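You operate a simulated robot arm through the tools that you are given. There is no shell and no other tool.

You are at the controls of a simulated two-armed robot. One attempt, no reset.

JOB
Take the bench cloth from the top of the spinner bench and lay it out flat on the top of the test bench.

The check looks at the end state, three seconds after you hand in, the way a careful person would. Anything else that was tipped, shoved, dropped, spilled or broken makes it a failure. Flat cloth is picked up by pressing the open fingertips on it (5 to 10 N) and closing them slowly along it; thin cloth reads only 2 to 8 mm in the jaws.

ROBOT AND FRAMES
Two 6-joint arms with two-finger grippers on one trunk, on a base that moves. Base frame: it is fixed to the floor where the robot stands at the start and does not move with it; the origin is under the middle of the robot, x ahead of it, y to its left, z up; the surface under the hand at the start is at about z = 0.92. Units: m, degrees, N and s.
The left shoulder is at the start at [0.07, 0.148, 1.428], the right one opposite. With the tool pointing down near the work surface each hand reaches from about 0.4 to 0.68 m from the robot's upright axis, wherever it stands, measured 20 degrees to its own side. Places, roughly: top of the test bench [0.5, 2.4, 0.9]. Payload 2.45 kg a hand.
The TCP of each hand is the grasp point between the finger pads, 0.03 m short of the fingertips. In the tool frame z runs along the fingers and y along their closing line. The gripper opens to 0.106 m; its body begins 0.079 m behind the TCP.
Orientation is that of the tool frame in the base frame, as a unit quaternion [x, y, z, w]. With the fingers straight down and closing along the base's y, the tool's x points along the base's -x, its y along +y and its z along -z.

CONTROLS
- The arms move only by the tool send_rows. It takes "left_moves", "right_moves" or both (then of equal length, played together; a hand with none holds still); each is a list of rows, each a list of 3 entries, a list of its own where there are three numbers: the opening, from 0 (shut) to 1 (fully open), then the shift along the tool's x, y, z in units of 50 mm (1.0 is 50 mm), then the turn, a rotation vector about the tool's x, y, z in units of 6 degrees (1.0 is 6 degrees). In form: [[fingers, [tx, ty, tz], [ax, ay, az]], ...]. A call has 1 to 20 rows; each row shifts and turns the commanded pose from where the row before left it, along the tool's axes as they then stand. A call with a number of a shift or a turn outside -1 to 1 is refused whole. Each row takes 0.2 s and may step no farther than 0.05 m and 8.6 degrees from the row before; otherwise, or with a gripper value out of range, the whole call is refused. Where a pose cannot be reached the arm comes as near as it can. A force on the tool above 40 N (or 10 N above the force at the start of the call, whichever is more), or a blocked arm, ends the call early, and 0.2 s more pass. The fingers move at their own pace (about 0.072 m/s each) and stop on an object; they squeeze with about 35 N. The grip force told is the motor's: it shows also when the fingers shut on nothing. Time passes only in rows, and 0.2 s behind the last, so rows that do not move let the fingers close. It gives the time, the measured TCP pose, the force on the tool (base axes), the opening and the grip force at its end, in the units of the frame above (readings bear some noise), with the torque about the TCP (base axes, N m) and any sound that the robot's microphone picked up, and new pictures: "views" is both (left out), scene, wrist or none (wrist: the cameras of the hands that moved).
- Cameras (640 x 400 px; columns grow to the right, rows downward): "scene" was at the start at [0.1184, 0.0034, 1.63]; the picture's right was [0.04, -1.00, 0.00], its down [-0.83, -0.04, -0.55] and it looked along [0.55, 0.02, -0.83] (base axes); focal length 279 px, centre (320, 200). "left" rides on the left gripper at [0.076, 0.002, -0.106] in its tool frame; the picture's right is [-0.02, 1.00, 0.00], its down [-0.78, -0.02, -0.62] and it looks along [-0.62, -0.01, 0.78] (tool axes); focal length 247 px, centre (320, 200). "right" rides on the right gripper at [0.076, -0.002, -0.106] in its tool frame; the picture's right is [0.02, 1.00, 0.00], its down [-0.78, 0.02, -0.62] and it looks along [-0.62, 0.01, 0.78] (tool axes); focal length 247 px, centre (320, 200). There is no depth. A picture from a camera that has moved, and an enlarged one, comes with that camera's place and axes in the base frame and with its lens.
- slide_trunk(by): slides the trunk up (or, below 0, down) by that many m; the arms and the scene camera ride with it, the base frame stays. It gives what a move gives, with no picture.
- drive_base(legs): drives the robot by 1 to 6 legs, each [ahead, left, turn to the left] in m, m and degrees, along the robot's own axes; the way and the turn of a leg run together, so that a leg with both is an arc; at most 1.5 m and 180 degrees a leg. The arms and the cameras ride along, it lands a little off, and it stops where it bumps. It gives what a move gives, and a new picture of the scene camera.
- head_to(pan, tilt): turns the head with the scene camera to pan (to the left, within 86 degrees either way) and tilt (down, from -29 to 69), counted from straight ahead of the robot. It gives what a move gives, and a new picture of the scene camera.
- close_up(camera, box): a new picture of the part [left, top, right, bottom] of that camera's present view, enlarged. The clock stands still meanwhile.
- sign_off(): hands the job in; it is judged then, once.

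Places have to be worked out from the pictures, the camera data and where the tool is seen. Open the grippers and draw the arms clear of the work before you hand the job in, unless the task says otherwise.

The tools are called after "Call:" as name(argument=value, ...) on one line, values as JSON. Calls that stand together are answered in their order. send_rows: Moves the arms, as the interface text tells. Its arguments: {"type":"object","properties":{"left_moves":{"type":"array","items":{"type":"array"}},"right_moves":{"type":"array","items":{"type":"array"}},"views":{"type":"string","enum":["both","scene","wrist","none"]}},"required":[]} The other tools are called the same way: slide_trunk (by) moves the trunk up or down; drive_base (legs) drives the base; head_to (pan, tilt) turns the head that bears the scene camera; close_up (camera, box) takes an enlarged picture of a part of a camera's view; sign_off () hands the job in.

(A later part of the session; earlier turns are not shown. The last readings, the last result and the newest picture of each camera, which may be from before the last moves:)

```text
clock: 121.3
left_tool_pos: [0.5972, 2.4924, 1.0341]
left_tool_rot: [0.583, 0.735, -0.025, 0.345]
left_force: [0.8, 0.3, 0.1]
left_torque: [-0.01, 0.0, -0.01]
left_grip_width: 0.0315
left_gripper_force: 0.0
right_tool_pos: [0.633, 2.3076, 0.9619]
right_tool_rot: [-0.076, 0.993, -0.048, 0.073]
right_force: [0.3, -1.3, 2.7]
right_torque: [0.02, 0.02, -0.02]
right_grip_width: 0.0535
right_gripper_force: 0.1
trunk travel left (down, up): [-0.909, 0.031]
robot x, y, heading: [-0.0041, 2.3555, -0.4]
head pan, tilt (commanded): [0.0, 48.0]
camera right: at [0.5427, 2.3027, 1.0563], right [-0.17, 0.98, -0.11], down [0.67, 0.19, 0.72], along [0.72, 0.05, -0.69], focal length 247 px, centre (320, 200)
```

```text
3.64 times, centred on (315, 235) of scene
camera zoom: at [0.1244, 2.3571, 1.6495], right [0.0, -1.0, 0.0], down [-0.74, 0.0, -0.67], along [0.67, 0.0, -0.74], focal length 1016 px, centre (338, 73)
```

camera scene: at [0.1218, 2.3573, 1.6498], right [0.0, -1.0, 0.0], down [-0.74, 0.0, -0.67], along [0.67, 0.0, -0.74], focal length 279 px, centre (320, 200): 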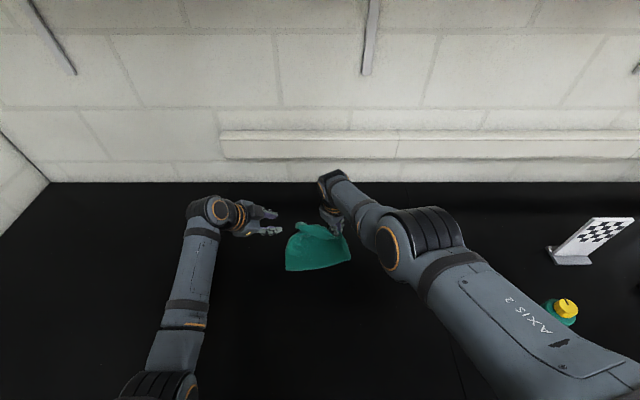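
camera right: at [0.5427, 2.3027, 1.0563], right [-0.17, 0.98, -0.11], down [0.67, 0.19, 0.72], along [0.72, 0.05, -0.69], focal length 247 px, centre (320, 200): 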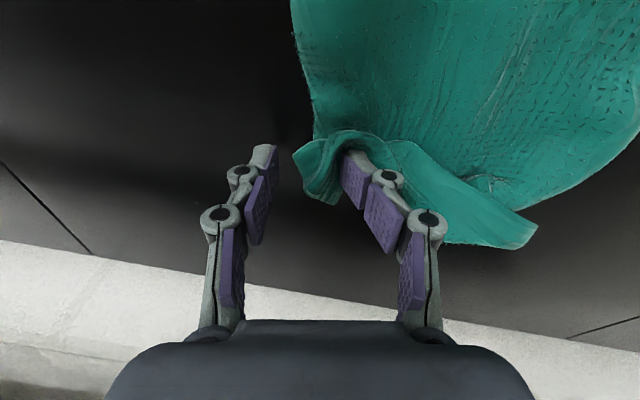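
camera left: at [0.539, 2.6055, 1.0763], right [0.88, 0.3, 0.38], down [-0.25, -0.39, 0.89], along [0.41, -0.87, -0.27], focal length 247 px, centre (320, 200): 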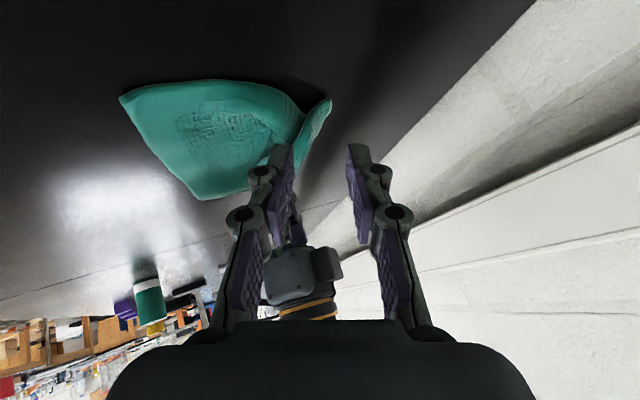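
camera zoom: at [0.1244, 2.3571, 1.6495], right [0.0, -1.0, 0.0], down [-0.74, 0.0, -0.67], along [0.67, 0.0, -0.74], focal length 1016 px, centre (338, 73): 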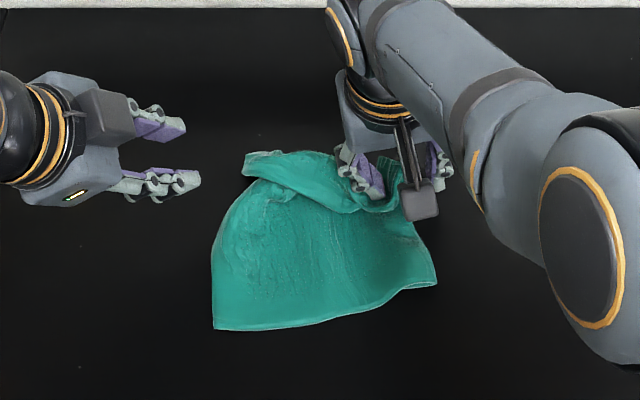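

The gather has opened. I lift the right hand clear and swing it to the right so I can see the whole cloth.

Call:
send_rows(right_moves=[[0.48, [-0.02, -0.05, -0.5], [0, 0, 0]], [0.48, [-0.05, -0.1, -0.8], [0, 0, 0]], [0.48, [0, -0.8, -0.3], [0, 0, 0]], [0.48, [0, -0.9, 0], [0, 0, 0]], [0.48, [0, -0.9, 0], [0, 0, 0]], [0.48, [0, 0, 0], [0, 0, 0]]], views="both")

Call:
close_up(camera="scene", box=[250, 190, 380, 290])

Call:
close_up(camera="left", box=[80, 40, 380, 240])

```text
clock: 122.7
left_tool_pos: [0.597, 2.4932, 1.0331]
left_tool_rot: [0.583, 0.735, -0.025, 0.346]
left_force: [0.0, 0.5, 0.3]
left_torque: [-0.04, -0.05, -0.03]
left_grip_width: 0.0317
left_gripper_force: 0.0
right_tool_pos: [0.6894, 2.1929, 1.0389]
right_tool_rot: [-0.076, 0.993, -0.048, 0.072]
right_force: [-0.5, 0.5, 1.1]
right_torque: [0.01, -0.01, 0.01]
right_grip_width: 0.0509
right_gripper_force: 0.1
right hand out of reach, approached as far as the arm can: row 1, 2, 3, 4
trunk travel left (down, up): [-0.909, 0.031]
robot x, y, heading: [-0.0013, 2.3576, -0.0]
head pan, tilt (commanded): [0.0, 48.0]
camera scene: at [0.1245, 2.3582, 1.6495], right [0.0, -1.0, 0.0], down [-0.74, 0.0, -0.67], along [0.67, 0.0, -0.74], focal length 279 px, centre (320, 200)
camera right: at [0.5995, 2.1893, 1.1336], right [-0.17, 0.98, -0.11], down [0.67, 0.19, 0.72], along [0.72, 0.05, -0.69], focal length 247 px, centre (320, 200)
```

scene: 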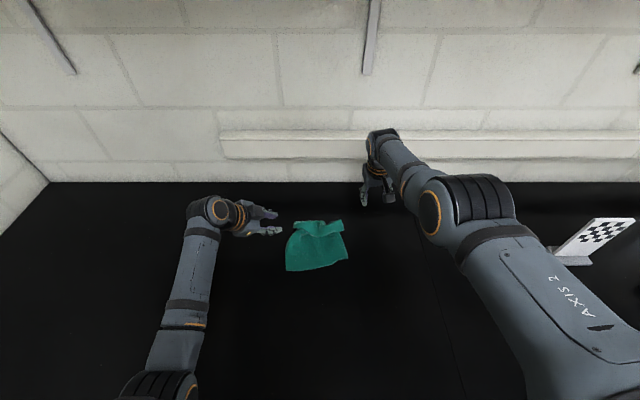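
right: 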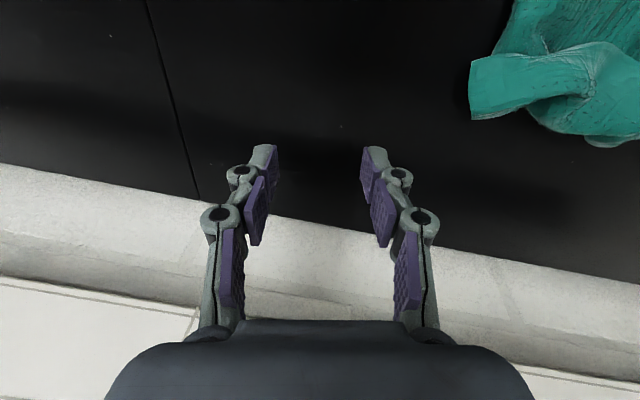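

```text
4.00 times, centred on (315, 240) of scene
camera zoom: at [0.1245, 2.3582, 1.6495], right [0.0, -1.0, 0.0], down [-0.74, 0.0, -0.67], along [0.67, 0.0, -0.74], focal length 1117 px, centre (340, 40)
```

zoom: 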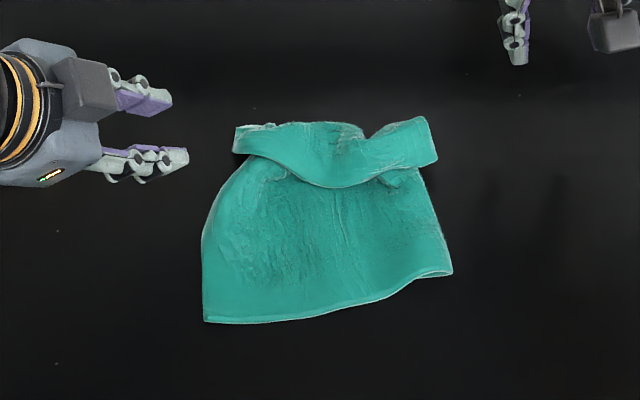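

```text
2.00 times, centred on (230, 140) of left
camera zoom: at [0.5408, 2.6061, 1.0749], right [0.88, 0.3, 0.38], down [-0.25, -0.39, 0.89], along [0.41, -0.87, -0.27], focal length 494 px, centre (500, 320)
```

zoom: 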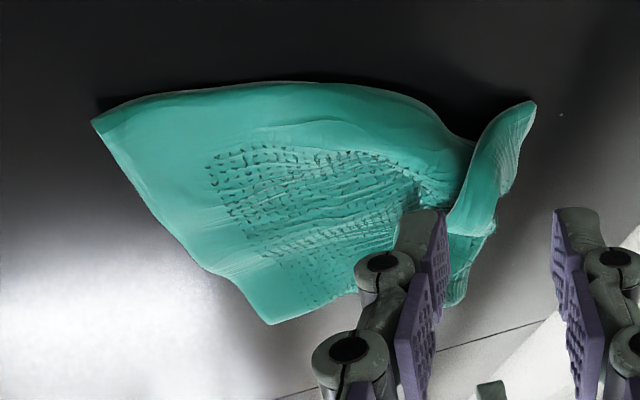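

The cloth now lies spread on the test bench; what remains is one pleat across the far side (a ruck folded toward me), with about 7 cm of slack, plus a slightly lifted near-right corner. I'll take it out by pressing near the near edge and drawing it toward me. First I turn the left hand back to tool-down and back the base 8 cm.

Call:
send_rows(left_moves=[[0.4, [0, 0, -0.3], [-0.037, 0.51, -0.86]], [0.5, [0, 0, -0.2], [-0.037, 0.51, -0.86]], [0.6, [0, 0, 0], [-0.037, 0.51, -0.86]], [0.7, [0, 0, 0], [-0.037, 0.51, -0.86]], [0.7, [0, 0, 0], [-0.037, 0.51, -0.86]], [0.7, [0, 0, 0], [-0.037, 0.51, -0.86]], [0.7, [0, 0, 0], [-0.037, 0.51, -0.86]], [0.7, [0, 0, 0], [-0.037, 0.51, -0.86]], [0.7, [0, 0, 0], [-0.037, 0.51, -0.86]], [0.7, [0, 0, 0], [-0.037, 0.51, -0.86]], [0.7, [0, 0, 0], [-0.037, 0.51, -0.86]], [0.7, [0, 0, 0], [-0.037, 0.51, -0.86]], [0.7, [0, 0, 0], [-0.037, 0.51, -0.86]], [0.7, [0, 0, 0], [-0.037, 0.51, -0.86]], [0.7, [0, 0, 0], [-0.009, 0.12, -0.206]], [0.7, [0, 0, 0], [0, 0, 0]]], views="none")

Call:
drive_base(legs=[[-0.08, 0, 0]])

Call:
close_up(camera="scene", box=[250, 160, 380, 270])

```text
clock: 126.1
left_tool_pos: [0.5851, 2.5015, 1.0545]
left_tool_rot: [0.001, 1.0, 0.0, -0.001]
left_force: [-0.6, 0.3, -0.5]
left_torque: [-0.02, 0.02, -0.01]
left_grip_width: 0.0739
left_gripper_force: 0.0
right_tool_pos: [0.6899, 2.1933, 1.0398]
right_tool_rot: [-0.076, 0.993, -0.047, 0.073]
right_force: [-0.3, 0.5, -0.2]
right_torque: [0.01, 0.03, 0.02]
right_grip_width: 0.0508
right_gripper_force: 0.1
trunk travel left (down, up): [-0.909, 0.031]
robot x, y, heading: [-0.0022, 2.3575, 0.0]
head pan, tilt (commanded): [0.0, 48.0]
```

```text
clock: 127.2
left_tool_pos: [0.5122, 2.5031, 1.0507]
left_tool_rot: [0.001, 1.0, 0.0, -0.003]
left_force: [0.6, -0.3, -0.3]
left_torque: [0.0, 0.13, 0.0]
left_grip_width: 0.0742
left_gripper_force: 0.1
right_tool_pos: [0.6154, 2.1934, 1.0343]
right_tool_rot: [-0.077, 0.993, -0.046, 0.071]
right_force: [1.2, -0.1, 0.4]
right_torque: [-0.01, 0.07, 0.01]
right_grip_width: 0.051
right_gripper_force: 0.1
trunk travel left (down, up): [-0.909, 0.031]
robot x, y, heading: [-0.0825, 2.3614, -0.1]
head pan, tilt (commanded): [0.0, 48.0]
camera scene: at [0.0546, 2.3573, 1.6486], right [0.0, -1.0, 0.0], down [-0.75, 0.0, -0.66], along [0.66, 0.0, -0.75], focal length 279 px, centre (320, 200)
```

scene: 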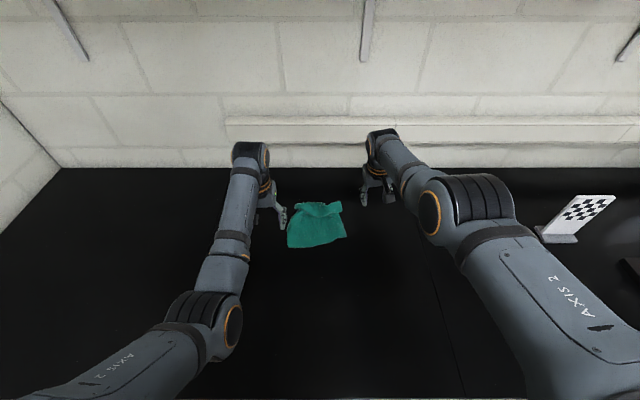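

```text
3.64 times, centred on (315, 215) of scene
camera zoom: at [0.0546, 2.3573, 1.6486], right [0.0, -1.0, 0.0], down [-0.75, 0.0, -0.66], along [0.66, 0.0, -0.75], focal length 1016 px, centre (338, 146)
```

zoom: 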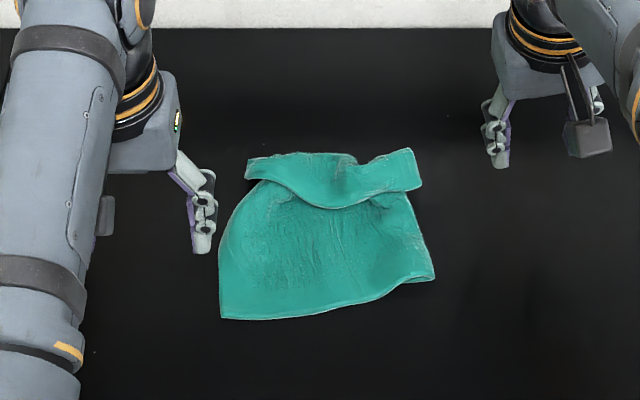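

I bring the left hand (fingers open 7 cm, tool down) above the near edge's middle at about (0.548, 2.385) and descend to 2 cm above it.

Call:
send_rows(left_moves=[[0.7, [-0.16, -0.5, 0.2], [0, 0, 0]], [0.7, [-0.16, -0.5, 0.25], [0, 0, 0]], [0.7, [-0.16, -0.5, 0.25], [0, 0, 0]], [0.7, [-0.16, -0.5, 0.25], [0, 0, 0]], [0.7, [-0.16, -0.36, 0.35], [0, 0, 0]], [0.7, [0, 0, 0], [0, 0, 0]]], views="both")

```text
clock: 128.6
left_tool_pos: [0.5382, 2.3929, 0.9918]
left_tool_rot: [0.0, 1.0, 0.0, -0.001]
left_force: [0.4, -0.4, 0.0]
left_torque: [-0.03, -0.03, 0.0]
left_grip_width: 0.0742
left_gripper_force: 0.1
left hand out of reach, approached as far as the arm can: row 5
right_tool_pos: [0.6097, 2.1954, 1.0388]
right_tool_rot: [-0.076, 0.993, -0.047, 0.073]
right_force: [0.4, 0.2, 0.4]
right_torque: [0.0, -0.03, -0.03]
right_grip_width: 0.051
right_gripper_force: 0.0
trunk travel left (down, up): [-0.909, 0.031]
robot x, y, heading: [-0.0802, 2.3556, -0.0]
head pan, tilt (commanded): [0.0, 48.0]
camera scene: at [0.0443, 2.3581, 1.6496], right [0.0, -1.0, 0.0], down [-0.74, 0.0, -0.67], along [0.67, 0.0, -0.74], focal length 279 px, centre (320, 200)
camera left: at [0.4611, 2.3951, 1.0992], right [0.02, 1.0, 0.0], down [0.78, -0.02, 0.62], along [0.62, -0.01, -0.78], focal length 247 px, centre (320, 200)
```

scene: 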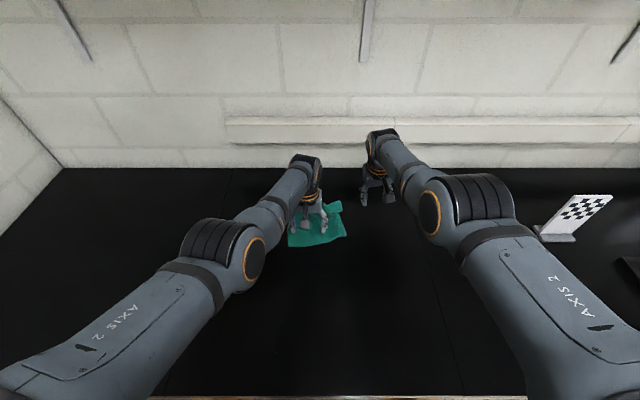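
left: 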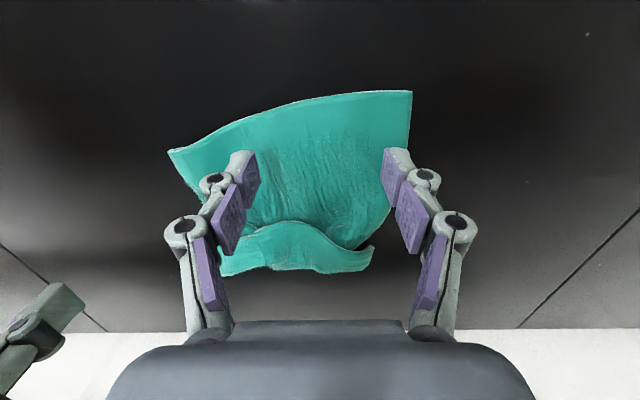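

The landing spots of both fingertips are about 2–3 cm inside the near edge. I descend to contact.

Call:
send_rows(left_moves=[[0.7, [0, 0, 0.4], [0, 0, 0]], [0.7, [0, 0, 0.25], [0, 0, 0]], [0.7, [0, 0, 0.1], [0, 0, 0]], [0.7, [0, 0, 0.05], [0, 0, 0]], [0.7, [0, 0, 0], [0, 0, 0]]], views="wrist")

```text
clock: 129.8
left_tool_pos: [0.5258, 2.3993, 0.9577]
left_tool_rot: [-0.001, 1.0, 0.0, -0.001]
left_force: [-0.3, 0.2, -0.4]
left_torque: [0.01, 0.0, 0.0]
left_grip_width: 0.0741
left_gripper_force: 0.1
left hand out of reach, approached as far as the arm can: row 1, 2
right_tool_pos: [0.6107, 2.1947, 1.0387]
right_tool_rot: [-0.077, 0.993, -0.047, 0.074]
right_force: [0.5, -0.2, -0.6]
right_torque: [0.01, 0.04, -0.01]
right_grip_width: 0.051
right_gripper_force: 0.1
trunk travel left (down, up): [-0.909, 0.031]
robot x, y, heading: [-0.076, 2.3586, -0.1]
head pan, tilt (commanded): [0.0, 48.0]
camera left: at [0.4498, 2.4034, 1.0644], right [0.02, 1.0, 0.0], down [0.78, -0.02, 0.62], along [0.62, -0.01, -0.78], focal length 247 px, centre (320, 200)
```

left: 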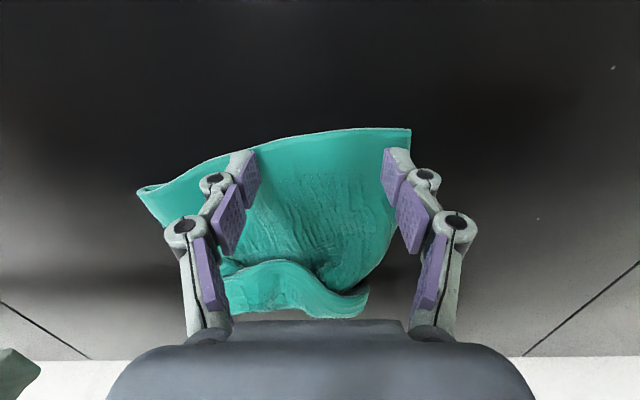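

The left arm is at its reach limit, so I raise it 2 cm and move the base forward 4 cm, which puts the fingertips ~3 cm inside the near edge.

Call:
send_rows(left_moves=[[0.7, [0, 0, -0.4], [0, 0, 0]], [0.7, [0, 0, 0], [0, 0, 0]]], views="none")

Call:
drive_base(legs=[[0.04, 0, 0]])

Call:
send_rows(left_moves=[[0.7, [0, 0, 0.25], [0, 0, 0]], [0.7, [0, 0, 0.15], [0, 0, 0]], [0.7, [0, 0, 0.1], [0, 0, 0]], [0.7, [0, 0, 0], [0, 0, 0]]], views="wrist")

```text
clock: 130.3
left_tool_pos: [0.5281, 2.3966, 0.9771]
left_tool_rot: [0.0, 1.0, -0.001, -0.001]
left_force: [-0.6, -0.2, 0.5]
left_torque: [-0.03, -0.01, 0.0]
left_grip_width: 0.0744
left_gripper_force: 0.1
right_tool_pos: [0.6108, 2.1942, 1.0384]
right_tool_rot: [-0.076, 0.993, -0.047, 0.073]
right_force: [0.0, -0.3, -0.2]
right_torque: [0.02, 0.0, 0.0]
right_grip_width: 0.0508
right_gripper_force: 0.1
trunk travel left (down, up): [-0.909, 0.031]
robot x, y, heading: [-0.084, 2.3596, -0.0]
head pan, tilt (commanded): [0.0, 48.0]
```

```text
clock: 131.2
left_tool_pos: [0.561, 2.3982, 0.9828]
left_tool_rot: [0.0, 1.0, 0.0, 0.003]
left_force: [-2.3, 0.3, 0.0]
left_torque: [-0.01, -0.08, 0.02]
left_grip_width: 0.0743
left_gripper_force: 0.1
right_tool_pos: [0.6435, 2.1926, 1.0435]
right_tool_rot: [-0.076, 0.993, -0.047, 0.076]
right_force: [-0.7, 0.4, 0.3]
right_torque: [-0.03, -0.1, -0.01]
right_grip_width: 0.0509
right_gripper_force: 0.2
trunk travel left (down, up): [-0.909, 0.031]
robot x, y, heading: [-0.0434, 2.3562, 0.0]
head pan, tilt (commanded): [0.0, 48.0]
camera scene: at [0.0732, 2.3574, 1.6505], right [0.0, -1.0, 0.0], down [-0.74, 0.0, -0.67], along [0.67, 0.0, -0.74], focal length 279 px, centre (320, 200)
```

scene: 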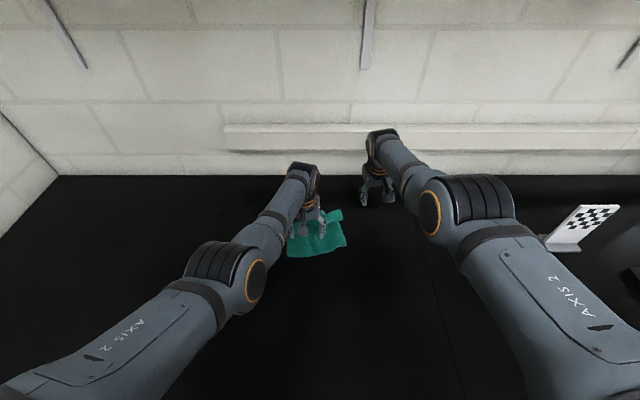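

```text
clock: 132.2
left_tool_pos: [0.565, 2.3994, 0.9532]
left_tool_rot: [0.0, 1.0, 0.001, -0.001]
left_force: [0.0, 0.8, -0.1]
left_torque: [0.01, 0.02, -0.01]
left_grip_width: 0.0741
left_gripper_force: 0.1
left hand out of reach, approached as far as the arm can: row 2
right_tool_pos: [0.6511, 2.1926, 1.0374]
right_tool_rot: [-0.077, 0.993, -0.046, 0.072]
right_force: [0.9, -1.0, -0.1]
right_torque: [-0.02, -0.01, 0.05]
right_grip_width: 0.0508
right_gripper_force: 0.0
trunk travel left (down, up): [-0.909, 0.031]
robot x, y, heading: [-0.0407, 2.3544, 0.1]
head pan, tilt (commanded): [0.0, 48.0]
camera left: at [0.4888, 2.4025, 1.0605], right [0.02, 1.0, 0.0], down [0.78, -0.02, 0.62], along [0.62, -0.01, -0.78], focal length 247 px, centre (320, 200)
```

left: 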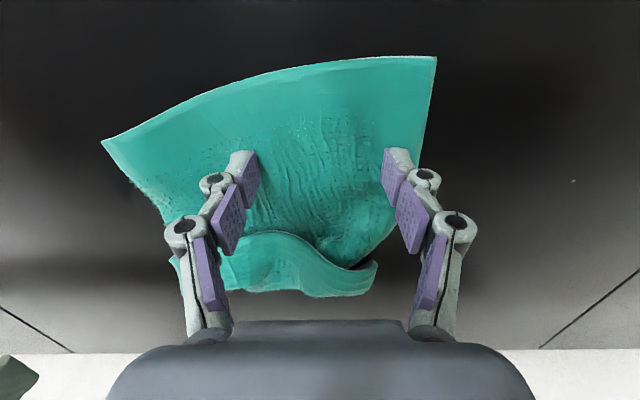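

The fingertips are right at the cloth's surface, mid-sheet. I press to about 8 N.

Call:
send_rows(left_moves=[[0.7, [0, 0, 0.04], [0, 0, 0]], [0.7, [0, 0, 0.02], [0, 0, 0]], [0.7, [0, 0, 0], [0, 0, 0]]], views="none")

```text
clock: 133.0
left_tool_pos: [0.5626, 2.4001, 0.951]
left_tool_rot: [0.0, 1.0, -0.001, 0.0]
left_force: [-0.1, -0.4, 0.3]
left_torque: [0.01, -0.02, 0.0]
left_grip_width: 0.0743
left_gripper_force: 0.1
right_tool_pos: [0.649, 2.1934, 1.0385]
right_tool_rot: [-0.076, 0.993, -0.046, 0.073]
right_force: [-0.9, 0.1, 0.3]
right_torque: [-0.03, -0.02, 0.03]
right_grip_width: 0.0508
right_gripper_force: 0.2
trunk travel left (down, up): [-0.909, 0.031]
robot x, y, heading: [-0.0406, 2.3575, -0.3]
head pan, tilt (commanded): [0.0, 48.0]
```

No contact yet at z=0.951; I go down in 1.5 mm steps.

Call:
send_rows(left_moves=[[0.7, [0, 0, 0.03], [0, 0, 0]], [0.7, [0, 0, 0], [0, 0, 0]]], views="none")

Call:
send_rows(left_moves=[[0.7, [0, 0, 0.03], [0, 0, 0]], [0.7, [0, 0, 0], [0, 0, 0]]], views="none")

```text
clock: 133.6
left_tool_pos: [0.563, 2.4001, 0.9506]
left_tool_rot: [0.0, 1.0, 0.001, -0.001]
left_force: [-0.6, 0.4, -0.3]
left_torque: [0.0, 0.0, 0.0]
left_grip_width: 0.0743
left_gripper_force: 0.1
left hand out of reach, approached as far as the arm can: row 1
right_tool_pos: [0.6496, 2.1924, 1.0381]
right_tool_rot: [-0.076, 0.993, -0.047, 0.073]
right_force: [-0.2, 1.0, 0.1]
right_torque: [0.0, 0.02, 0.01]
right_grip_width: 0.051
right_gripper_force: 0.0
trunk travel left (down, up): [-0.909, 0.031]
robot x, y, heading: [-0.0403, 2.3572, 0.0]
head pan, tilt (commanded): [0.0, 48.0]
```

```text
clock: 134.2
left_tool_pos: [0.5614, 2.4019, 0.9496]
left_tool_rot: [0.001, 1.0, 0.0, -0.001]
left_force: [0.6, -0.4, 0.1]
left_torque: [-0.01, 0.02, 0.0]
left_grip_width: 0.0747
left_gripper_force: 0.0
right_tool_pos: [0.65, 2.1928, 1.0376]
right_tool_rot: [-0.077, 0.993, -0.046, 0.073]
right_force: [-0.8, 0.4, 0.2]
right_torque: [0.01, 0.02, -0.02]
right_grip_width: 0.0508
right_gripper_force: 0.0
trunk travel left (down, up): [-0.909, 0.031]
robot x, y, heading: [-0.0415, 2.3567, -0.0]
head pan, tilt (commanded): [0.0, 48.0]
```

The left arm is just at its limit, so I raise it 6 cm and lower the trunk 5 cm to give the arms better reach at bench height.

Call:
send_rows(left_moves=[[0.7, [0, 0, -0.6], [0, 0, 0]], [0.7, [0, 0, -0.6], [0, 0, 0]], [0.7, [0, 0, 0], [0, 0, 0]]], right_moves=[[0.48, [0, 0, -0.3], [0, 0, 0]], [0.48, [0, 0, -0.3], [0, 0, 0]], [0.48, [0, 0, 0], [0, 0, 0]]], views="none")

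Call:
slide_trunk(by=-0.05)

Call:
send_rows(left_moves=[[0.7, [0, 0, 0.1], [0, 0, 0]], [0.7, [0, 0, 0.06], [0, 0, 0]], [0.7, [0, 0, 0], [0, 0, 0]]], views="wrist")

```text
clock: 135.0
left_tool_pos: [0.5805, 2.3948, 1.0005]
left_tool_rot: [0.0, 1.0, -0.001, -0.002]
left_force: [0.5, 0.0, 0.7]
left_torque: [0.03, 0.0, 0.03]
left_grip_width: 0.0744
left_gripper_force: 0.0
left hand out of reach, approached as far as the arm can: row 1, 2
right_tool_pos: [0.6567, 2.1971, 1.0662]
right_tool_rot: [-0.077, 0.993, -0.047, 0.071]
right_force: [-0.1, 0.1, 0.2]
right_torque: [0.0, -0.01, -0.01]
right_grip_width: 0.0508
right_gripper_force: 0.0
right hand out of reach, approached as far as the arm can: row 1, 2
trunk travel left (down, up): [-0.909, 0.031]
robot x, y, heading: [-0.0406, 2.354, 0.2]
head pan, tilt (commanded): [0.0, 48.0]
```

```text
clock: 135.9
left_tool_pos: [0.5803, 2.3944, 0.9522]
left_tool_rot: [0.0, 1.0, 0.0, -0.003]
left_force: [-0.4, -0.5, 0.4]
left_torque: [-0.02, -0.01, 0.0]
left_grip_width: 0.0739
left_gripper_force: 0.0
right_tool_pos: [0.6559, 2.1948, 1.0149]
right_tool_rot: [-0.076, 0.993, -0.046, 0.071]
right_force: [0.2, -0.4, 0.7]
right_torque: [-0.04, 0.0, -0.01]
right_grip_width: 0.0508
right_gripper_force: 0.0
trunk travel left (down, up): [-0.859, 0.081]
robot x, y, heading: [-0.044, 2.3563, -0.2]
head pan, tilt (commanded): [0.0, 48.0]
```

```text
clock: 136.8
left_tool_pos: [0.5794, 2.3945, 0.9468]
left_tool_rot: [0.0, 1.0, 0.0, 0.001]
left_force: [3.2, -0.1, 13.6]
left_torque: [-0.04, -0.08, 0.01]
left_grip_width: 0.0773
left_gripper_force: 5.6
right_tool_pos: [0.655, 2.1958, 1.0171]
right_tool_rot: [-0.077, 0.993, -0.047, 0.072]
right_force: [-0.4, 0.2, -0.1]
right_torque: [0.0, 0.0, 0.02]
right_grip_width: 0.0511
right_gripper_force: 0.0
trunk travel left (down, up): [-0.859, 0.081]
robot x, y, heading: [-0.0388, 2.355, 0.2]
head pan, tilt (commanded): [0.0, 48.0]
camera left: at [0.5026, 2.398, 1.0528], right [0.02, 1.0, 0.0], down [0.78, -0.02, 0.62], along [0.62, -0.01, -0.78], focal length 247 px, centre (320, 200)
```

left: 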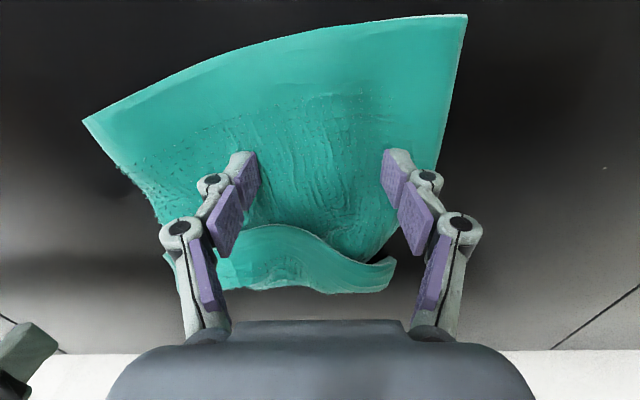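

Contact at 13.6 N (surface near z≈0.917). I ease off half a millimetre and drag the sheet 6 cm toward me.

Call:
send_rows(left_moves=[[0.7, [0.1, 0, -0.01], [0, 0, 0]], [0.7, [0.2, 0, 0], [0, 0, 0]], [0.7, [0.2, 0, 0], [0, 0, 0]], [0.7, [0.2, 0, 0], [0, 0, 0]], [0.7, [0.2, 0, 0], [0, 0, 0]], [0.7, [0.2, 0, 0], [0, 0, 0]], [0.7, [0.1, 0, 0], [0, 0, 0]], [0.7, [0, 0, 0], [0, 0, 0]]], views="both")

```text
clock: 138.6
left_tool_pos: [0.562, 2.3793, 0.9272]
left_tool_rot: [-0.001, 1.0, 0.001, -0.002]
left_force: [-1.0, 0.0, 7.7]
left_torque: [-0.01, -0.01, 0.01]
left_grip_width: 0.0792
left_gripper_force: 6.6
left hand out of reach, approached as far as the arm can: row 2, 3, 4, 5, 6, 7
right_tool_pos: [0.6562, 2.1963, 1.0152]
right_tool_rot: [-0.076, 0.993, -0.047, 0.071]
right_force: [-0.3, 0.5, 0.1]
right_torque: [0.0, -0.01, -0.03]
right_grip_width: 0.0511
right_gripper_force: 0.1
trunk travel left (down, up): [-0.859, 0.081]
robot x, y, heading: [-0.0388, 2.3585, -0.0]
head pan, tilt (commanded): [0.0, 48.0]
camera scene: at [0.0828, 2.3572, 1.5995], right [0.0, -1.0, 0.0], down [-0.74, 0.0, -0.67], along [0.67, 0.0, -0.74], focal length 279 px, centre (320, 200)
camera left: at [0.4865, 2.3822, 1.0334], right [0.02, 1.0, 0.0], down [0.79, -0.02, 0.62], along [0.62, -0.01, -0.79], focal length 247 px, centre (320, 200)
```

scene: 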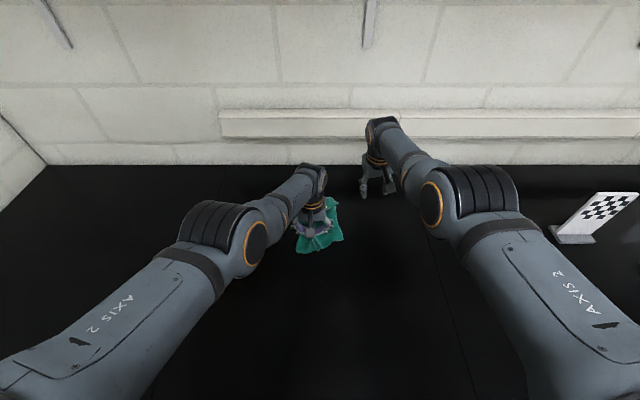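
left: 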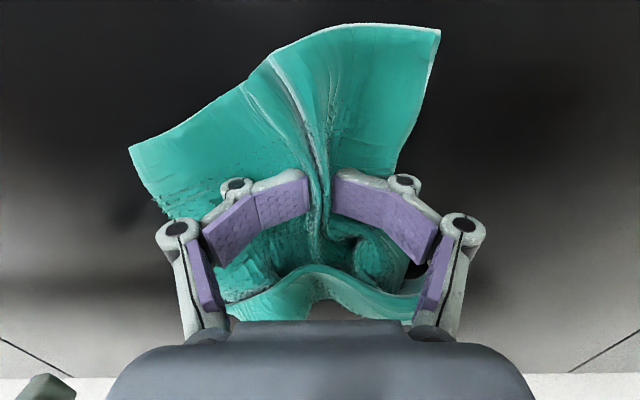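

The left hand strayed downward (out-of-reach clamp), its fingers bent in and gathered the sheet in the middle. I raise it straight up at once and look.

Call:
send_rows(left_moves=[[0.75, [0, 0, -0.3], [0, 0, 0]], [0.8, [0, 0, -0.4], [0, 0, 0]], [0.8, [0, 0, -0.6], [0, 0, 0]], [0.8, [0, 0, 0], [0, 0, 0]]], views="both")

```text
clock: 139.6
left_tool_pos: [0.5833, 2.3717, 0.9819]
left_tool_rot: [0.0, 1.0, 0.001, -0.003]
left_force: [1.2, 0.2, -0.3]
left_torque: [0.02, -0.01, 0.02]
left_grip_width: 0.0848
left_gripper_force: 0.1
left hand out of reach, approached as far as the arm can: row 1, 2, 3
right_tool_pos: [0.6568, 2.1969, 1.014]
right_tool_rot: [-0.076, 0.993, -0.047, 0.071]
right_force: [-0.8, -0.3, 0.1]
right_torque: [0.03, 0.04, 0.02]
right_grip_width: 0.0509
right_gripper_force: 0.0
trunk travel left (down, up): [-0.859, 0.081]
robot x, y, heading: [-0.0437, 2.358, 0.1]
head pan, tilt (commanded): [0.0, 48.0]
camera scene: at [0.085, 2.3574, 1.5994], right [0.0, -1.0, 0.0], down [-0.74, 0.0, -0.67], along [0.67, 0.0, -0.74], focal length 279 px, centre (320, 200)
camera left: at [0.5078, 2.3747, 1.0898], right [0.02, 1.0, 0.0], down [0.79, -0.02, 0.62], along [0.62, -0.01, -0.79], focal length 247 px, centre (320, 200)
```

scene: 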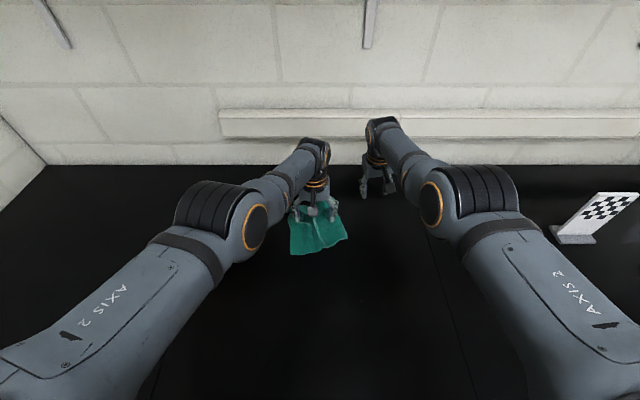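
left: 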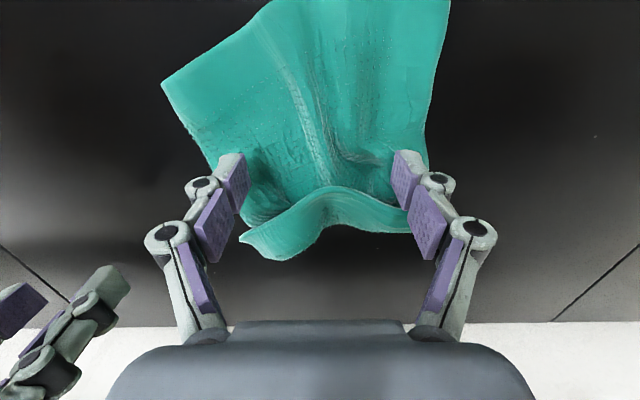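

The cloth got a crease in the middle. I move the left hand out to its own side and up, to get a clear look.

Call:
send_rows(left_moves=[[0.8, [0.3, 0.8, -0.2], [0, 0, 0]], [0.8, [0.3, 0.9, -0.2], [0, 0, 0]], [0.8, [0.3, 0.9, -0.2], [0, 0, 0]], [0.8, [0, 0.5, -0.2], [0, 0, 0]], [0.8, [0, 0, 0], [0, 0, 0]]], views="scene")

Call:
close_up(camera="scene", box=[250, 170, 380, 280])

```text
clock: 140.8
left_tool_pos: [0.6203, 2.5105, 0.9961]
left_tool_rot: [0.0, 1.0, 0.001, -0.003]
left_force: [-1.0, 0.0, 1.0]
left_torque: [0.01, 0.0, 0.02]
left_grip_width: 0.0847
left_gripper_force: 0.0
left hand out of reach, approached as far as the arm can: row 1, 2, 3, 4
right_tool_pos: [0.6566, 2.1966, 1.0155]
right_tool_rot: [-0.077, 0.993, -0.047, 0.07]
right_force: [0.1, 0.4, 0.4]
right_torque: [0.01, 0.01, -0.02]
right_grip_width: 0.0509
right_gripper_force: 0.0
trunk travel left (down, up): [-0.859, 0.081]
robot x, y, heading: [-0.0406, 2.3564, -0.1]
head pan, tilt (commanded): [0.0, 48.0]
camera scene: at [0.0847, 2.3567, 1.5995], right [0.0, -1.0, 0.0], down [-0.74, 0.0, -0.67], along [0.67, 0.0, -0.74], focal length 279 px, centre (320, 200)
```

scene: 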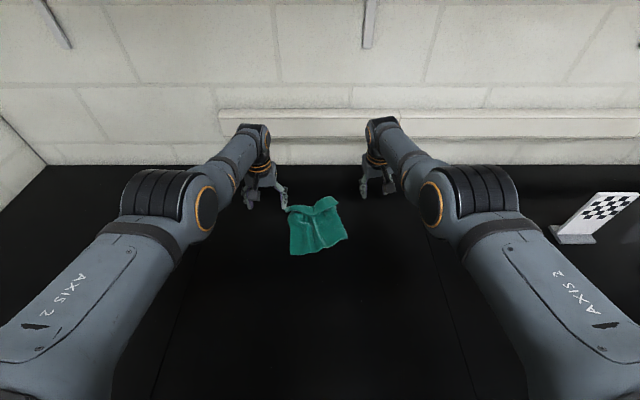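

```text
3.64 times, centred on (315, 225) of scene
camera zoom: at [0.0847, 2.3567, 1.5995], right [0.0, -1.0, 0.0], down [-0.74, 0.0, -0.67], along [0.67, 0.0, -0.74], focal length 1016 px, centre (338, 109)
```

zoom: 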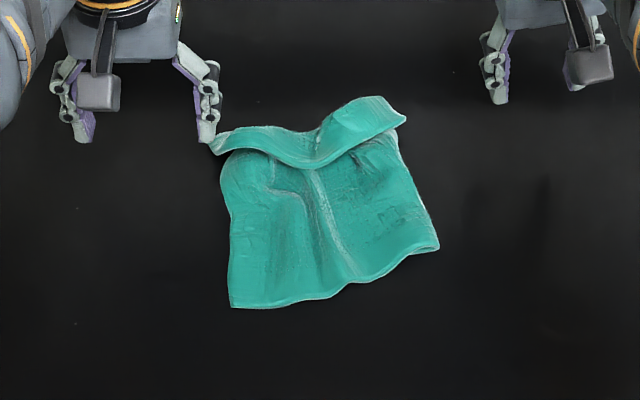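

The left arm seems stuck near full stretch (a singular pose), which explains the clamping. With the hand clear of the cloth and above the bench, I pull it back firmly several steps to bend the elbow again.

Call:
send_rows(left_moves=[[0.8, [0.5, 0, -0.5], [0, 0, 0]], [0.8, [0.8, 0, 0], [0, 0, 0]], [0.8, [0.8, 0, 0], [0, 0, 0]], [0.8, [0.8, 0, 0], [0, 0, 0]], [0.8, [0, 0, 0], [0, 0, 0]]], views="none")

```text
clock: 141.9
left_tool_pos: [0.6177, 2.4933, 0.9934]
left_tool_rot: [-0.001, 1.0, 0.001, -0.002]
left_force: [0.0, 0.4, -0.3]
left_torque: [0.01, -0.02, 0.02]
left_grip_width: 0.0848
left_gripper_force: 0.0
left hand out of reach, approached as far as the arm can: row 1, 2, 3, 4
right_tool_pos: [0.6571, 2.196, 1.0156]
right_tool_rot: [-0.076, 0.993, -0.047, 0.071]
right_force: [0.4, 0.2, 0.7]
right_torque: [0.0, 0.01, -0.01]
right_grip_width: 0.0512
right_gripper_force: 0.1
trunk travel left (down, up): [-0.859, 0.081]
robot x, y, heading: [-0.0434, 2.3545, -0.1]
head pan, tilt (commanded): [0.0, 48.0]
```

Pulling back doesn't bend the elbow. I try going straight up 10 cm, which should make the elbow flex the right way.

Call:
send_rows(left_moves=[[0.8, [0, 0, -0.5], [0, 0, 0]], [0.8, [0, 0, -0.5], [0, 0, 0]], [0.8, [0, 0, -0.5], [0, 0, 0]], [0.8, [0, 0, -0.5], [0, 0, 0]], [0.8, [0, 0, 0], [0, 0, 0]]], views="scene")

```text
clock: 143.2
left_tool_pos: [0.6374, 2.4945, 1.0892]
left_tool_rot: [0.001, 1.0, 0.0, -0.002]
left_force: [-0.2, -0.3, 1.1]
left_torque: [-0.02, 0.0, 0.0]
left_grip_width: 0.0846
left_gripper_force: 0.0
left hand out of reach, approached as far as the arm can: row 1, 2, 3, 4
right_tool_pos: [0.6565, 2.1946, 1.016]
right_tool_rot: [-0.076, 0.993, -0.047, 0.071]
right_force: [-0.6, 0.1, 0.6]
right_torque: [-0.03, 0.01, 0.01]
right_grip_width: 0.0509
right_gripper_force: 0.1
trunk travel left (down, up): [-0.859, 0.081]
robot x, y, heading: [-0.0396, 2.3558, -0.1]
head pan, tilt (commanded): [0.0, 48.0]
camera scene: at [0.0847, 2.3574, 1.5994], right [0.0, -1.0, 0.0], down [-0.74, 0.0, -0.67], along [0.67, 0.0, -0.74], focal length 279 px, centre (320, 200)
```

scene: 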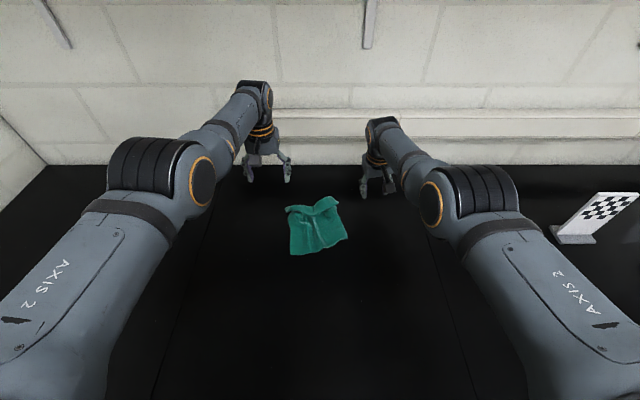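

The elbow seems to have flipped over the straight-arm position. I stretch the left arm fully outward and upward (well clear of everything) so the elbow can fall back to its normal side, then pull in.

Call:
send_rows(left_moves=[[0.8, [-0.7, 0, -0.4], [0, 0, 0]], [0.8, [-0.7, 0, -0.6], [0, 0, 0]], [0.8, [-0.3, 0, -0.9], [0, 0, 0]], [0.8, [0, 0, -0.9], [0, 0, 0]], [0.8, [0.6, 0, -0.3], [0, 0, 0]], [0.8, [0.8, 0, 0], [0, 0, 0]], [0.8, [0, 0, 0], [0, 0, 0]]], views="scene")

```text
clock: 144.8
left_tool_pos: [0.6402, 2.5015, 1.2413]
left_tool_rot: [0.0, 1.0, 0.0, -0.002]
left_force: [0.2, -0.6, -0.2]
left_torque: [0.0, 0.0, 0.01]
left_grip_width: 0.0852
left_gripper_force: 0.1
left hand out of reach, approached as far as the arm can: row 1, 2, 3, 5, 6
right_tool_pos: [0.6566, 2.1957, 1.0155]
right_tool_rot: [-0.077, 0.993, -0.047, 0.071]
right_force: [-0.4, -0.5, -0.8]
right_torque: [0.03, 0.0, -0.03]
right_grip_width: 0.051
right_gripper_force: 0.0
trunk travel left (down, up): [-0.859, 0.081]
robot x, y, heading: [-0.0436, 2.3576, -0.2]
head pan, tilt (commanded): [0.0, 48.0]
camera scene: at [0.0849, 2.3575, 1.5994], right [0.0, -1.0, 0.0], down [-0.74, 0.0, -0.67], along [0.67, 0.0, -0.74], focal length 279 px, centre (320, 200)
```

scene: 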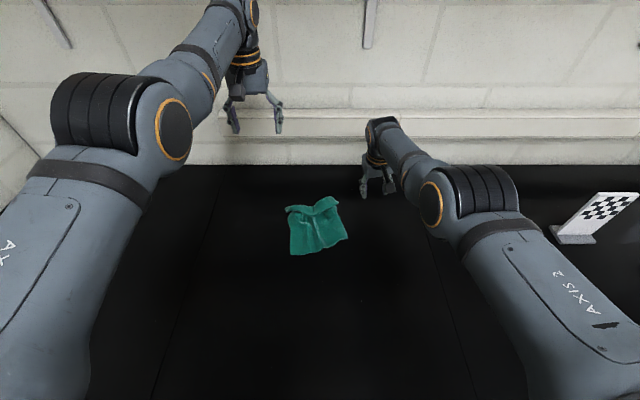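

The arm is straight here, and at this height coming nearer needs a forward tilt of the hand. I tilt it 24° while coming in and down, to bring the elbow back to its normal bent side.

Call:
send_rows(left_moves=[[0.8, [0.3, 0, 0.44], [0, -1, 0]], [0.8, [0.344, 0, 0.406], [0, -1, 0]], [0.8, [0.385, 0, 0.368], [0, -1, 0]], [0.8, [0.42, 0, 0.326], [0, -1, 0]], [0.8, [0, 0, 0], [0, 0, 0]]], views="scene")

```text
clock: 145.9
left_tool_pos: [0.7295, 2.4804, 1.1572]
left_tool_rot: [0.0, 0.979, 0.001, 0.206]
left_force: [0.0, -0.9, -0.4]
left_torque: [-0.02, -0.01, 0.01]
left_grip_width: 0.0848
left_gripper_force: 0.0
left hand out of reach, approached as far as the arm can: row 1, 2, 3, 4
right_tool_pos: [0.6569, 2.1961, 1.0155]
right_tool_rot: [-0.076, 0.993, -0.046, 0.072]
right_force: [0.2, -0.6, -1.0]
right_torque: [-0.01, 0.0, 0.0]
right_grip_width: 0.051
right_gripper_force: 0.1
trunk travel left (down, up): [-0.859, 0.081]
robot x, y, heading: [-0.0423, 2.3593, -0.1]
head pan, tilt (commanded): [0.0, 48.0]
camera scene: at [0.0846, 2.3574, 1.5995], right [0.0, -1.0, 0.0], down [-0.74, 0.0, -0.67], along [0.67, 0.0, -0.74], focal length 279 px, centre (320, 200)
```

scene: 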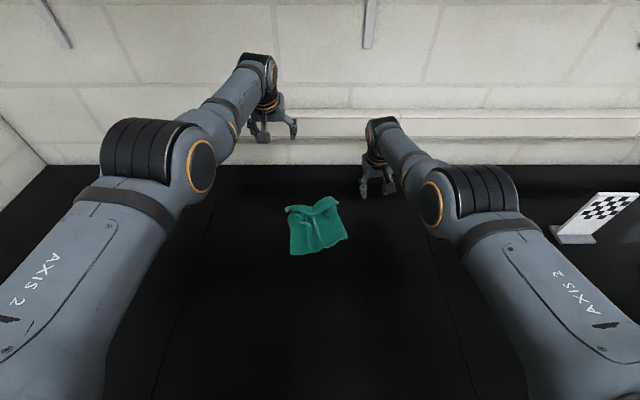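

Still on the reach sphere: the arm is straight and only upward motion flexes the elbow properly. I go up with more forward tilt, then pull inward while tilted.

Call:
send_rows(left_moves=[[0.8, [-0.32, 0, -0.73], [0, -1, 0]], [0.8, [-0.4, 0, -0.69], [0, -1, 0]], [0.8, [-0.47, 0, -0.65], [0, -1, 0]], [0.8, [-0.54, 0, -0.59], [0, -1, 0]], [0.8, [0.66, 0, -0.75], [0, 0, 0]], [0.8, [0.66, 0, -0.75], [0, 0, 0]], [0.8, [0, 0, 0], [0, 0, 0]]], views="scene")

```text
clock: 147.6
left_tool_pos: [0.7911, 2.4533, 1.3359]
left_tool_rot: [0.001, 0.914, 0.0, 0.405]
left_force: [-0.6, 0.5, -0.1]
left_torque: [0.01, -0.02, 0.01]
left_grip_width: 0.0844
left_gripper_force: 0.0
left hand out of reach, approached as far as the arm can: row 1, 2, 3, 4, 5, 6
right_tool_pos: [0.6572, 2.1969, 1.0159]
right_tool_rot: [-0.076, 0.993, -0.047, 0.071]
right_force: [0.9, -0.3, 0.1]
right_torque: [-0.01, -0.05, 0.03]
right_grip_width: 0.0508
right_gripper_force: 0.0
trunk travel left (down, up): [-0.859, 0.081]
robot x, y, heading: [-0.0439, 2.3569, 0.2]
head pan, tilt (commanded): [0.0, 48.0]
camera scene: at [0.0845, 2.3575, 1.5995], right [0.0, -1.0, 0.0], down [-0.74, 0.0, -0.67], along [0.67, 0.0, -0.74], focal length 279 px, centre (320, 200)
```

scene: 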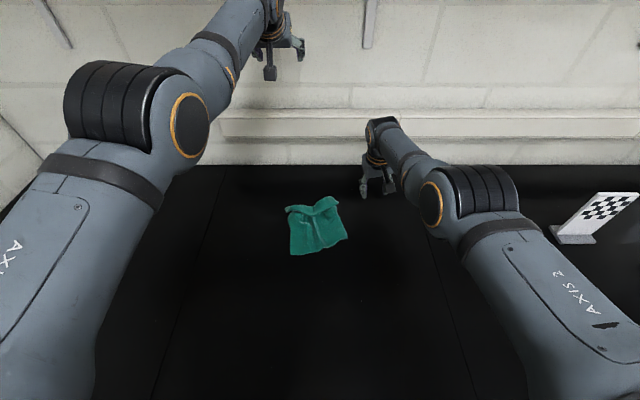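

Still stretched. I back the base 12 cm to get room from the wall, then stretch outward-and-up at this tilt before pulling in, so the elbow passes through straight to its proper side.

Call:
drive_base(legs=[[-0.12, 0, 0]])

Call:
send_rows(left_moves=[[0.8, [-0.65, 0, 0.05], [0, 0, 0]], [0.8, [-0.9, 0, -0.2], [0, 0, 0]], [0.8, [-0.74, 0, -0.67], [0, 0, 0]], [0.8, [-0.74, 0, -0.67], [0, 0, 0]], [0.8, [0.4, 0, -0.9], [0, 0, 0]], [0.8, [0.66, 0, -0.75], [0, 0, 0]], [0.8, [0.66, 0, -0.75], [0, 0, 0]], [0.8, [0, 0, 0], [0, 0, 0]]], views="scene")

```text
clock: 148.8
left_tool_pos: [0.6766, 2.4555, 1.3336]
left_tool_rot: [-0.001, 0.915, 0.001, 0.404]
left_force: [0.6, 0.8, -1.1]
left_torque: [0.01, -0.02, 0.01]
left_grip_width: 0.0847
left_gripper_force: 0.1
right_tool_pos: [0.5421, 2.1977, 1.0129]
right_tool_rot: [-0.077, 0.993, -0.047, 0.07]
right_force: [-0.2, -0.7, 0.3]
right_torque: [0.0, 0.01, -0.01]
right_grip_width: 0.0507
right_gripper_force: 0.1
trunk travel left (down, up): [-0.859, 0.081]
robot x, y, heading: [-0.1561, 2.3611, 0.1]
head pan, tilt (commanded): [0.0, 48.0]
camera scene: at [-0.0292, 2.3575, 1.599], right [0.0, -1.0, 0.0], down [-0.74, 0.0, -0.67], along [0.67, 0.0, -0.74], focal length 279 px, centre (320, 200)
```

scene: 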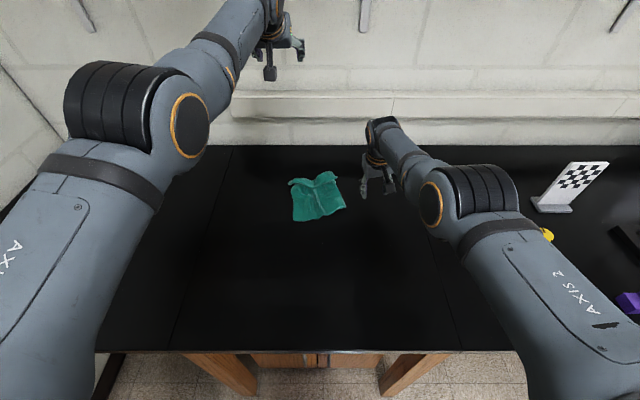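

```text
clock: 150.6
left_tool_pos: [0.6076, 2.4523, 1.5287]
left_tool_rot: [0.0, 0.915, 0.001, 0.404]
left_force: [-0.1, 0.2, -0.1]
left_torque: [-0.01, 0.02, -0.03]
left_grip_width: 0.0847
left_gripper_force: 0.1
left hand out of reach, approached as far as the arm can: row 1, 2, 3, 4, 5, 6, 7
right_tool_pos: [0.5396, 2.1982, 1.0155]
right_tool_rot: [-0.077, 0.993, -0.047, 0.071]
right_force: [0.2, 0.1, 0.0]
right_torque: [0.0, 0.04, 0.04]
right_grip_width: 0.051
right_gripper_force: 0.2
trunk travel left (down, up): [-0.859, 0.081]
robot x, y, heading: [-0.1585, 2.3626, -0.0]
head pan, tilt (commanded): [0.0, 48.0]
camera scene: at [-0.0324, 2.358, 1.5994], right [0.0, -1.0, 0.0], down [-0.74, 0.0, -0.67], along [0.67, 0.0, -0.74], focal length 279 px, centre (320, 200)
```

scene: 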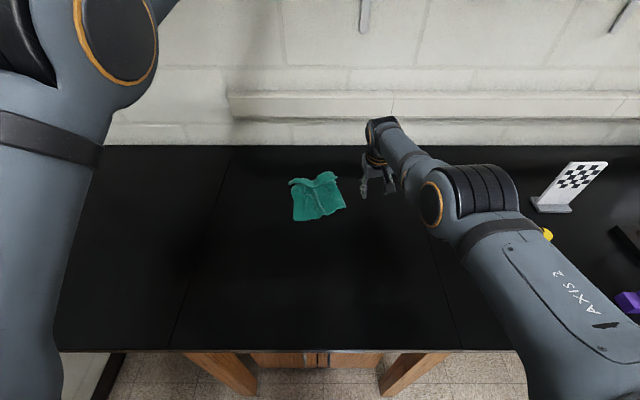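

The left arm stays on its reach sphere. Before spending more on it, I check whether the right arm, also extended, can still come in: three small steps back.

Call:
send_rows(right_moves=[[0.48, [0.5, 0, 0], [0, 0, 0]], [0.48, [0.5, 0, 0], [0, 0, 0]], [0.48, [0.5, 0, 0], [0, 0, 0]], [0.48, [0, 0, 0], [0, 0, 0]]], views="none")

```text
clock: 151.6
left_tool_pos: [0.6057, 2.4529, 1.5294]
left_tool_rot: [-0.001, 0.915, 0.001, 0.403]
left_force: [1.8, 0.2, -0.3]
left_torque: [-0.02, -0.01, -0.01]
left_grip_width: 0.0848
left_gripper_force: 0.1
right_tool_pos: [0.5321, 2.1936, 0.9924]
right_tool_rot: [-0.077, 0.993, -0.046, 0.071]
right_force: [-0.2, -0.4, 0.1]
right_torque: [-0.03, 0.0, 0.01]
right_grip_width: 0.051
right_gripper_force: 0.0
right hand out of reach, approached as far as the arm can: row 1, 2, 3
trunk travel left (down, up): [-0.859, 0.081]
robot x, y, heading: [-0.1644, 2.357, 0.1]
head pan, tilt (commanded): [0.0, 48.0]
```

The right is held the same way, so both elbows are at or just past straight. I keep pulling the left hand inward for more rows in case it converges slowly.

Call:
send_rows(left_moves=[[0.8, [0.66, 0, -0.75], [0, 0, 0]], [0.8, [0.66, 0, -0.75], [0, 0, 0]], [0.8, [0.66, 0, -0.75], [0, 0, 0]], [0.8, [0.66, 0, -0.75], [0, 0, 0]], [0.8, [0.66, 0, -0.75], [0, 0, 0]], [0.8, [0.66, 0, -0.75], [0, 0, 0]], [0.8, [0.66, 0, -0.75], [0, 0, 0]], [0.8, [0.66, 0, -0.75], [0, 0, 0]], [0.8, [0, 0, 0], [0, 0, 0]]], views="scene")

```text
clock: 153.6
left_tool_pos: [0.457, 2.3861, 1.6885]
left_tool_rot: [0.0, 0.915, 0.001, 0.404]
left_force: [-0.1, -0.1, -0.3]
left_torque: [0.02, 0.03, 0.02]
left_grip_width: 0.0847
left_gripper_force: 0.1
left hand out of reach, approached as far as the arm can: row 1, 2, 3, 4, 5, 6, 7, 8
right_tool_pos: [0.5332, 2.1942, 0.9917]
right_tool_rot: [-0.077, 0.994, -0.047, 0.07]
right_force: [-0.2, -0.3, -0.5]
right_torque: [-0.01, 0.03, 0.02]
right_grip_width: 0.0511
right_gripper_force: 0.0
trunk travel left (down, up): [-0.859, 0.081]
robot x, y, heading: [-0.1592, 2.3576, 0.0]
head pan, tilt (commanded): [0.0, 48.0]
camera scene: at [-0.0326, 2.3578, 1.5994], right [0.0, -1.0, 0.0], down [-0.74, 0.0, -0.67], along [0.67, 0.0, -0.74], focal length 279 px, centre (320, 200)
```

scene: 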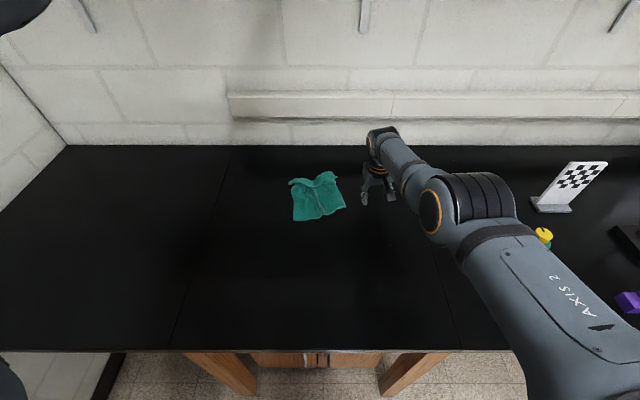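

Pulling in only slides along the reach sphere. I'll bring the left arm down in front again, then stretch it firmly and sweep upward along the sphere with a slight inward bias, which should move the elbow to the correct side.

Call:
send_rows(left_moves=[[0.8, [0.21, 0.23, 0.9], [0, 0, 0]], [0.8, [0.21, 0.23, 0.9], [0, 0, 0]], [0.8, [0.21, 0.23, 0.9], [0, 0, 0]], [0.8, [0.21, 0.23, 0.9], [0, 0, 0]], [0.8, [0.21, 0.23, 0.9], [0, 0, 0]], [0.8, [0.21, 0.23, 0.9], [0, 0, 0]], [0.8, [0.21, 0.23, 0.9], [0, 0, 0]], [0.8, [0.21, 0.23, 0.9], [0, 0, 0]], [0.8, [0, 0, 0], [0, 0, 0]]], views="none")

```text
clock: 155.6
left_tool_pos: [0.6656, 2.4794, 1.3949]
left_tool_rot: [0.0, 0.914, 0.001, 0.406]
left_force: [0.4, 0.2, -0.1]
left_torque: [-0.06, -0.01, -0.01]
left_grip_width: 0.085
left_gripper_force: 0.0
left hand out of reach, approached as far as the arm can: row 1, 2, 3, 6, 7, 8
right_tool_pos: [0.5317, 2.1945, 0.992]
right_tool_rot: [-0.077, 0.993, -0.047, 0.071]
right_force: [-0.1, 0.0, 0.5]
right_torque: [0.01, 0.0, -0.02]
right_grip_width: 0.0511
right_gripper_force: 0.1
trunk travel left (down, up): [-0.859, 0.081]
robot x, y, heading: [-0.1604, 2.3599, 0.2]
head pan, tilt (commanded): [0.0, 48.0]
```

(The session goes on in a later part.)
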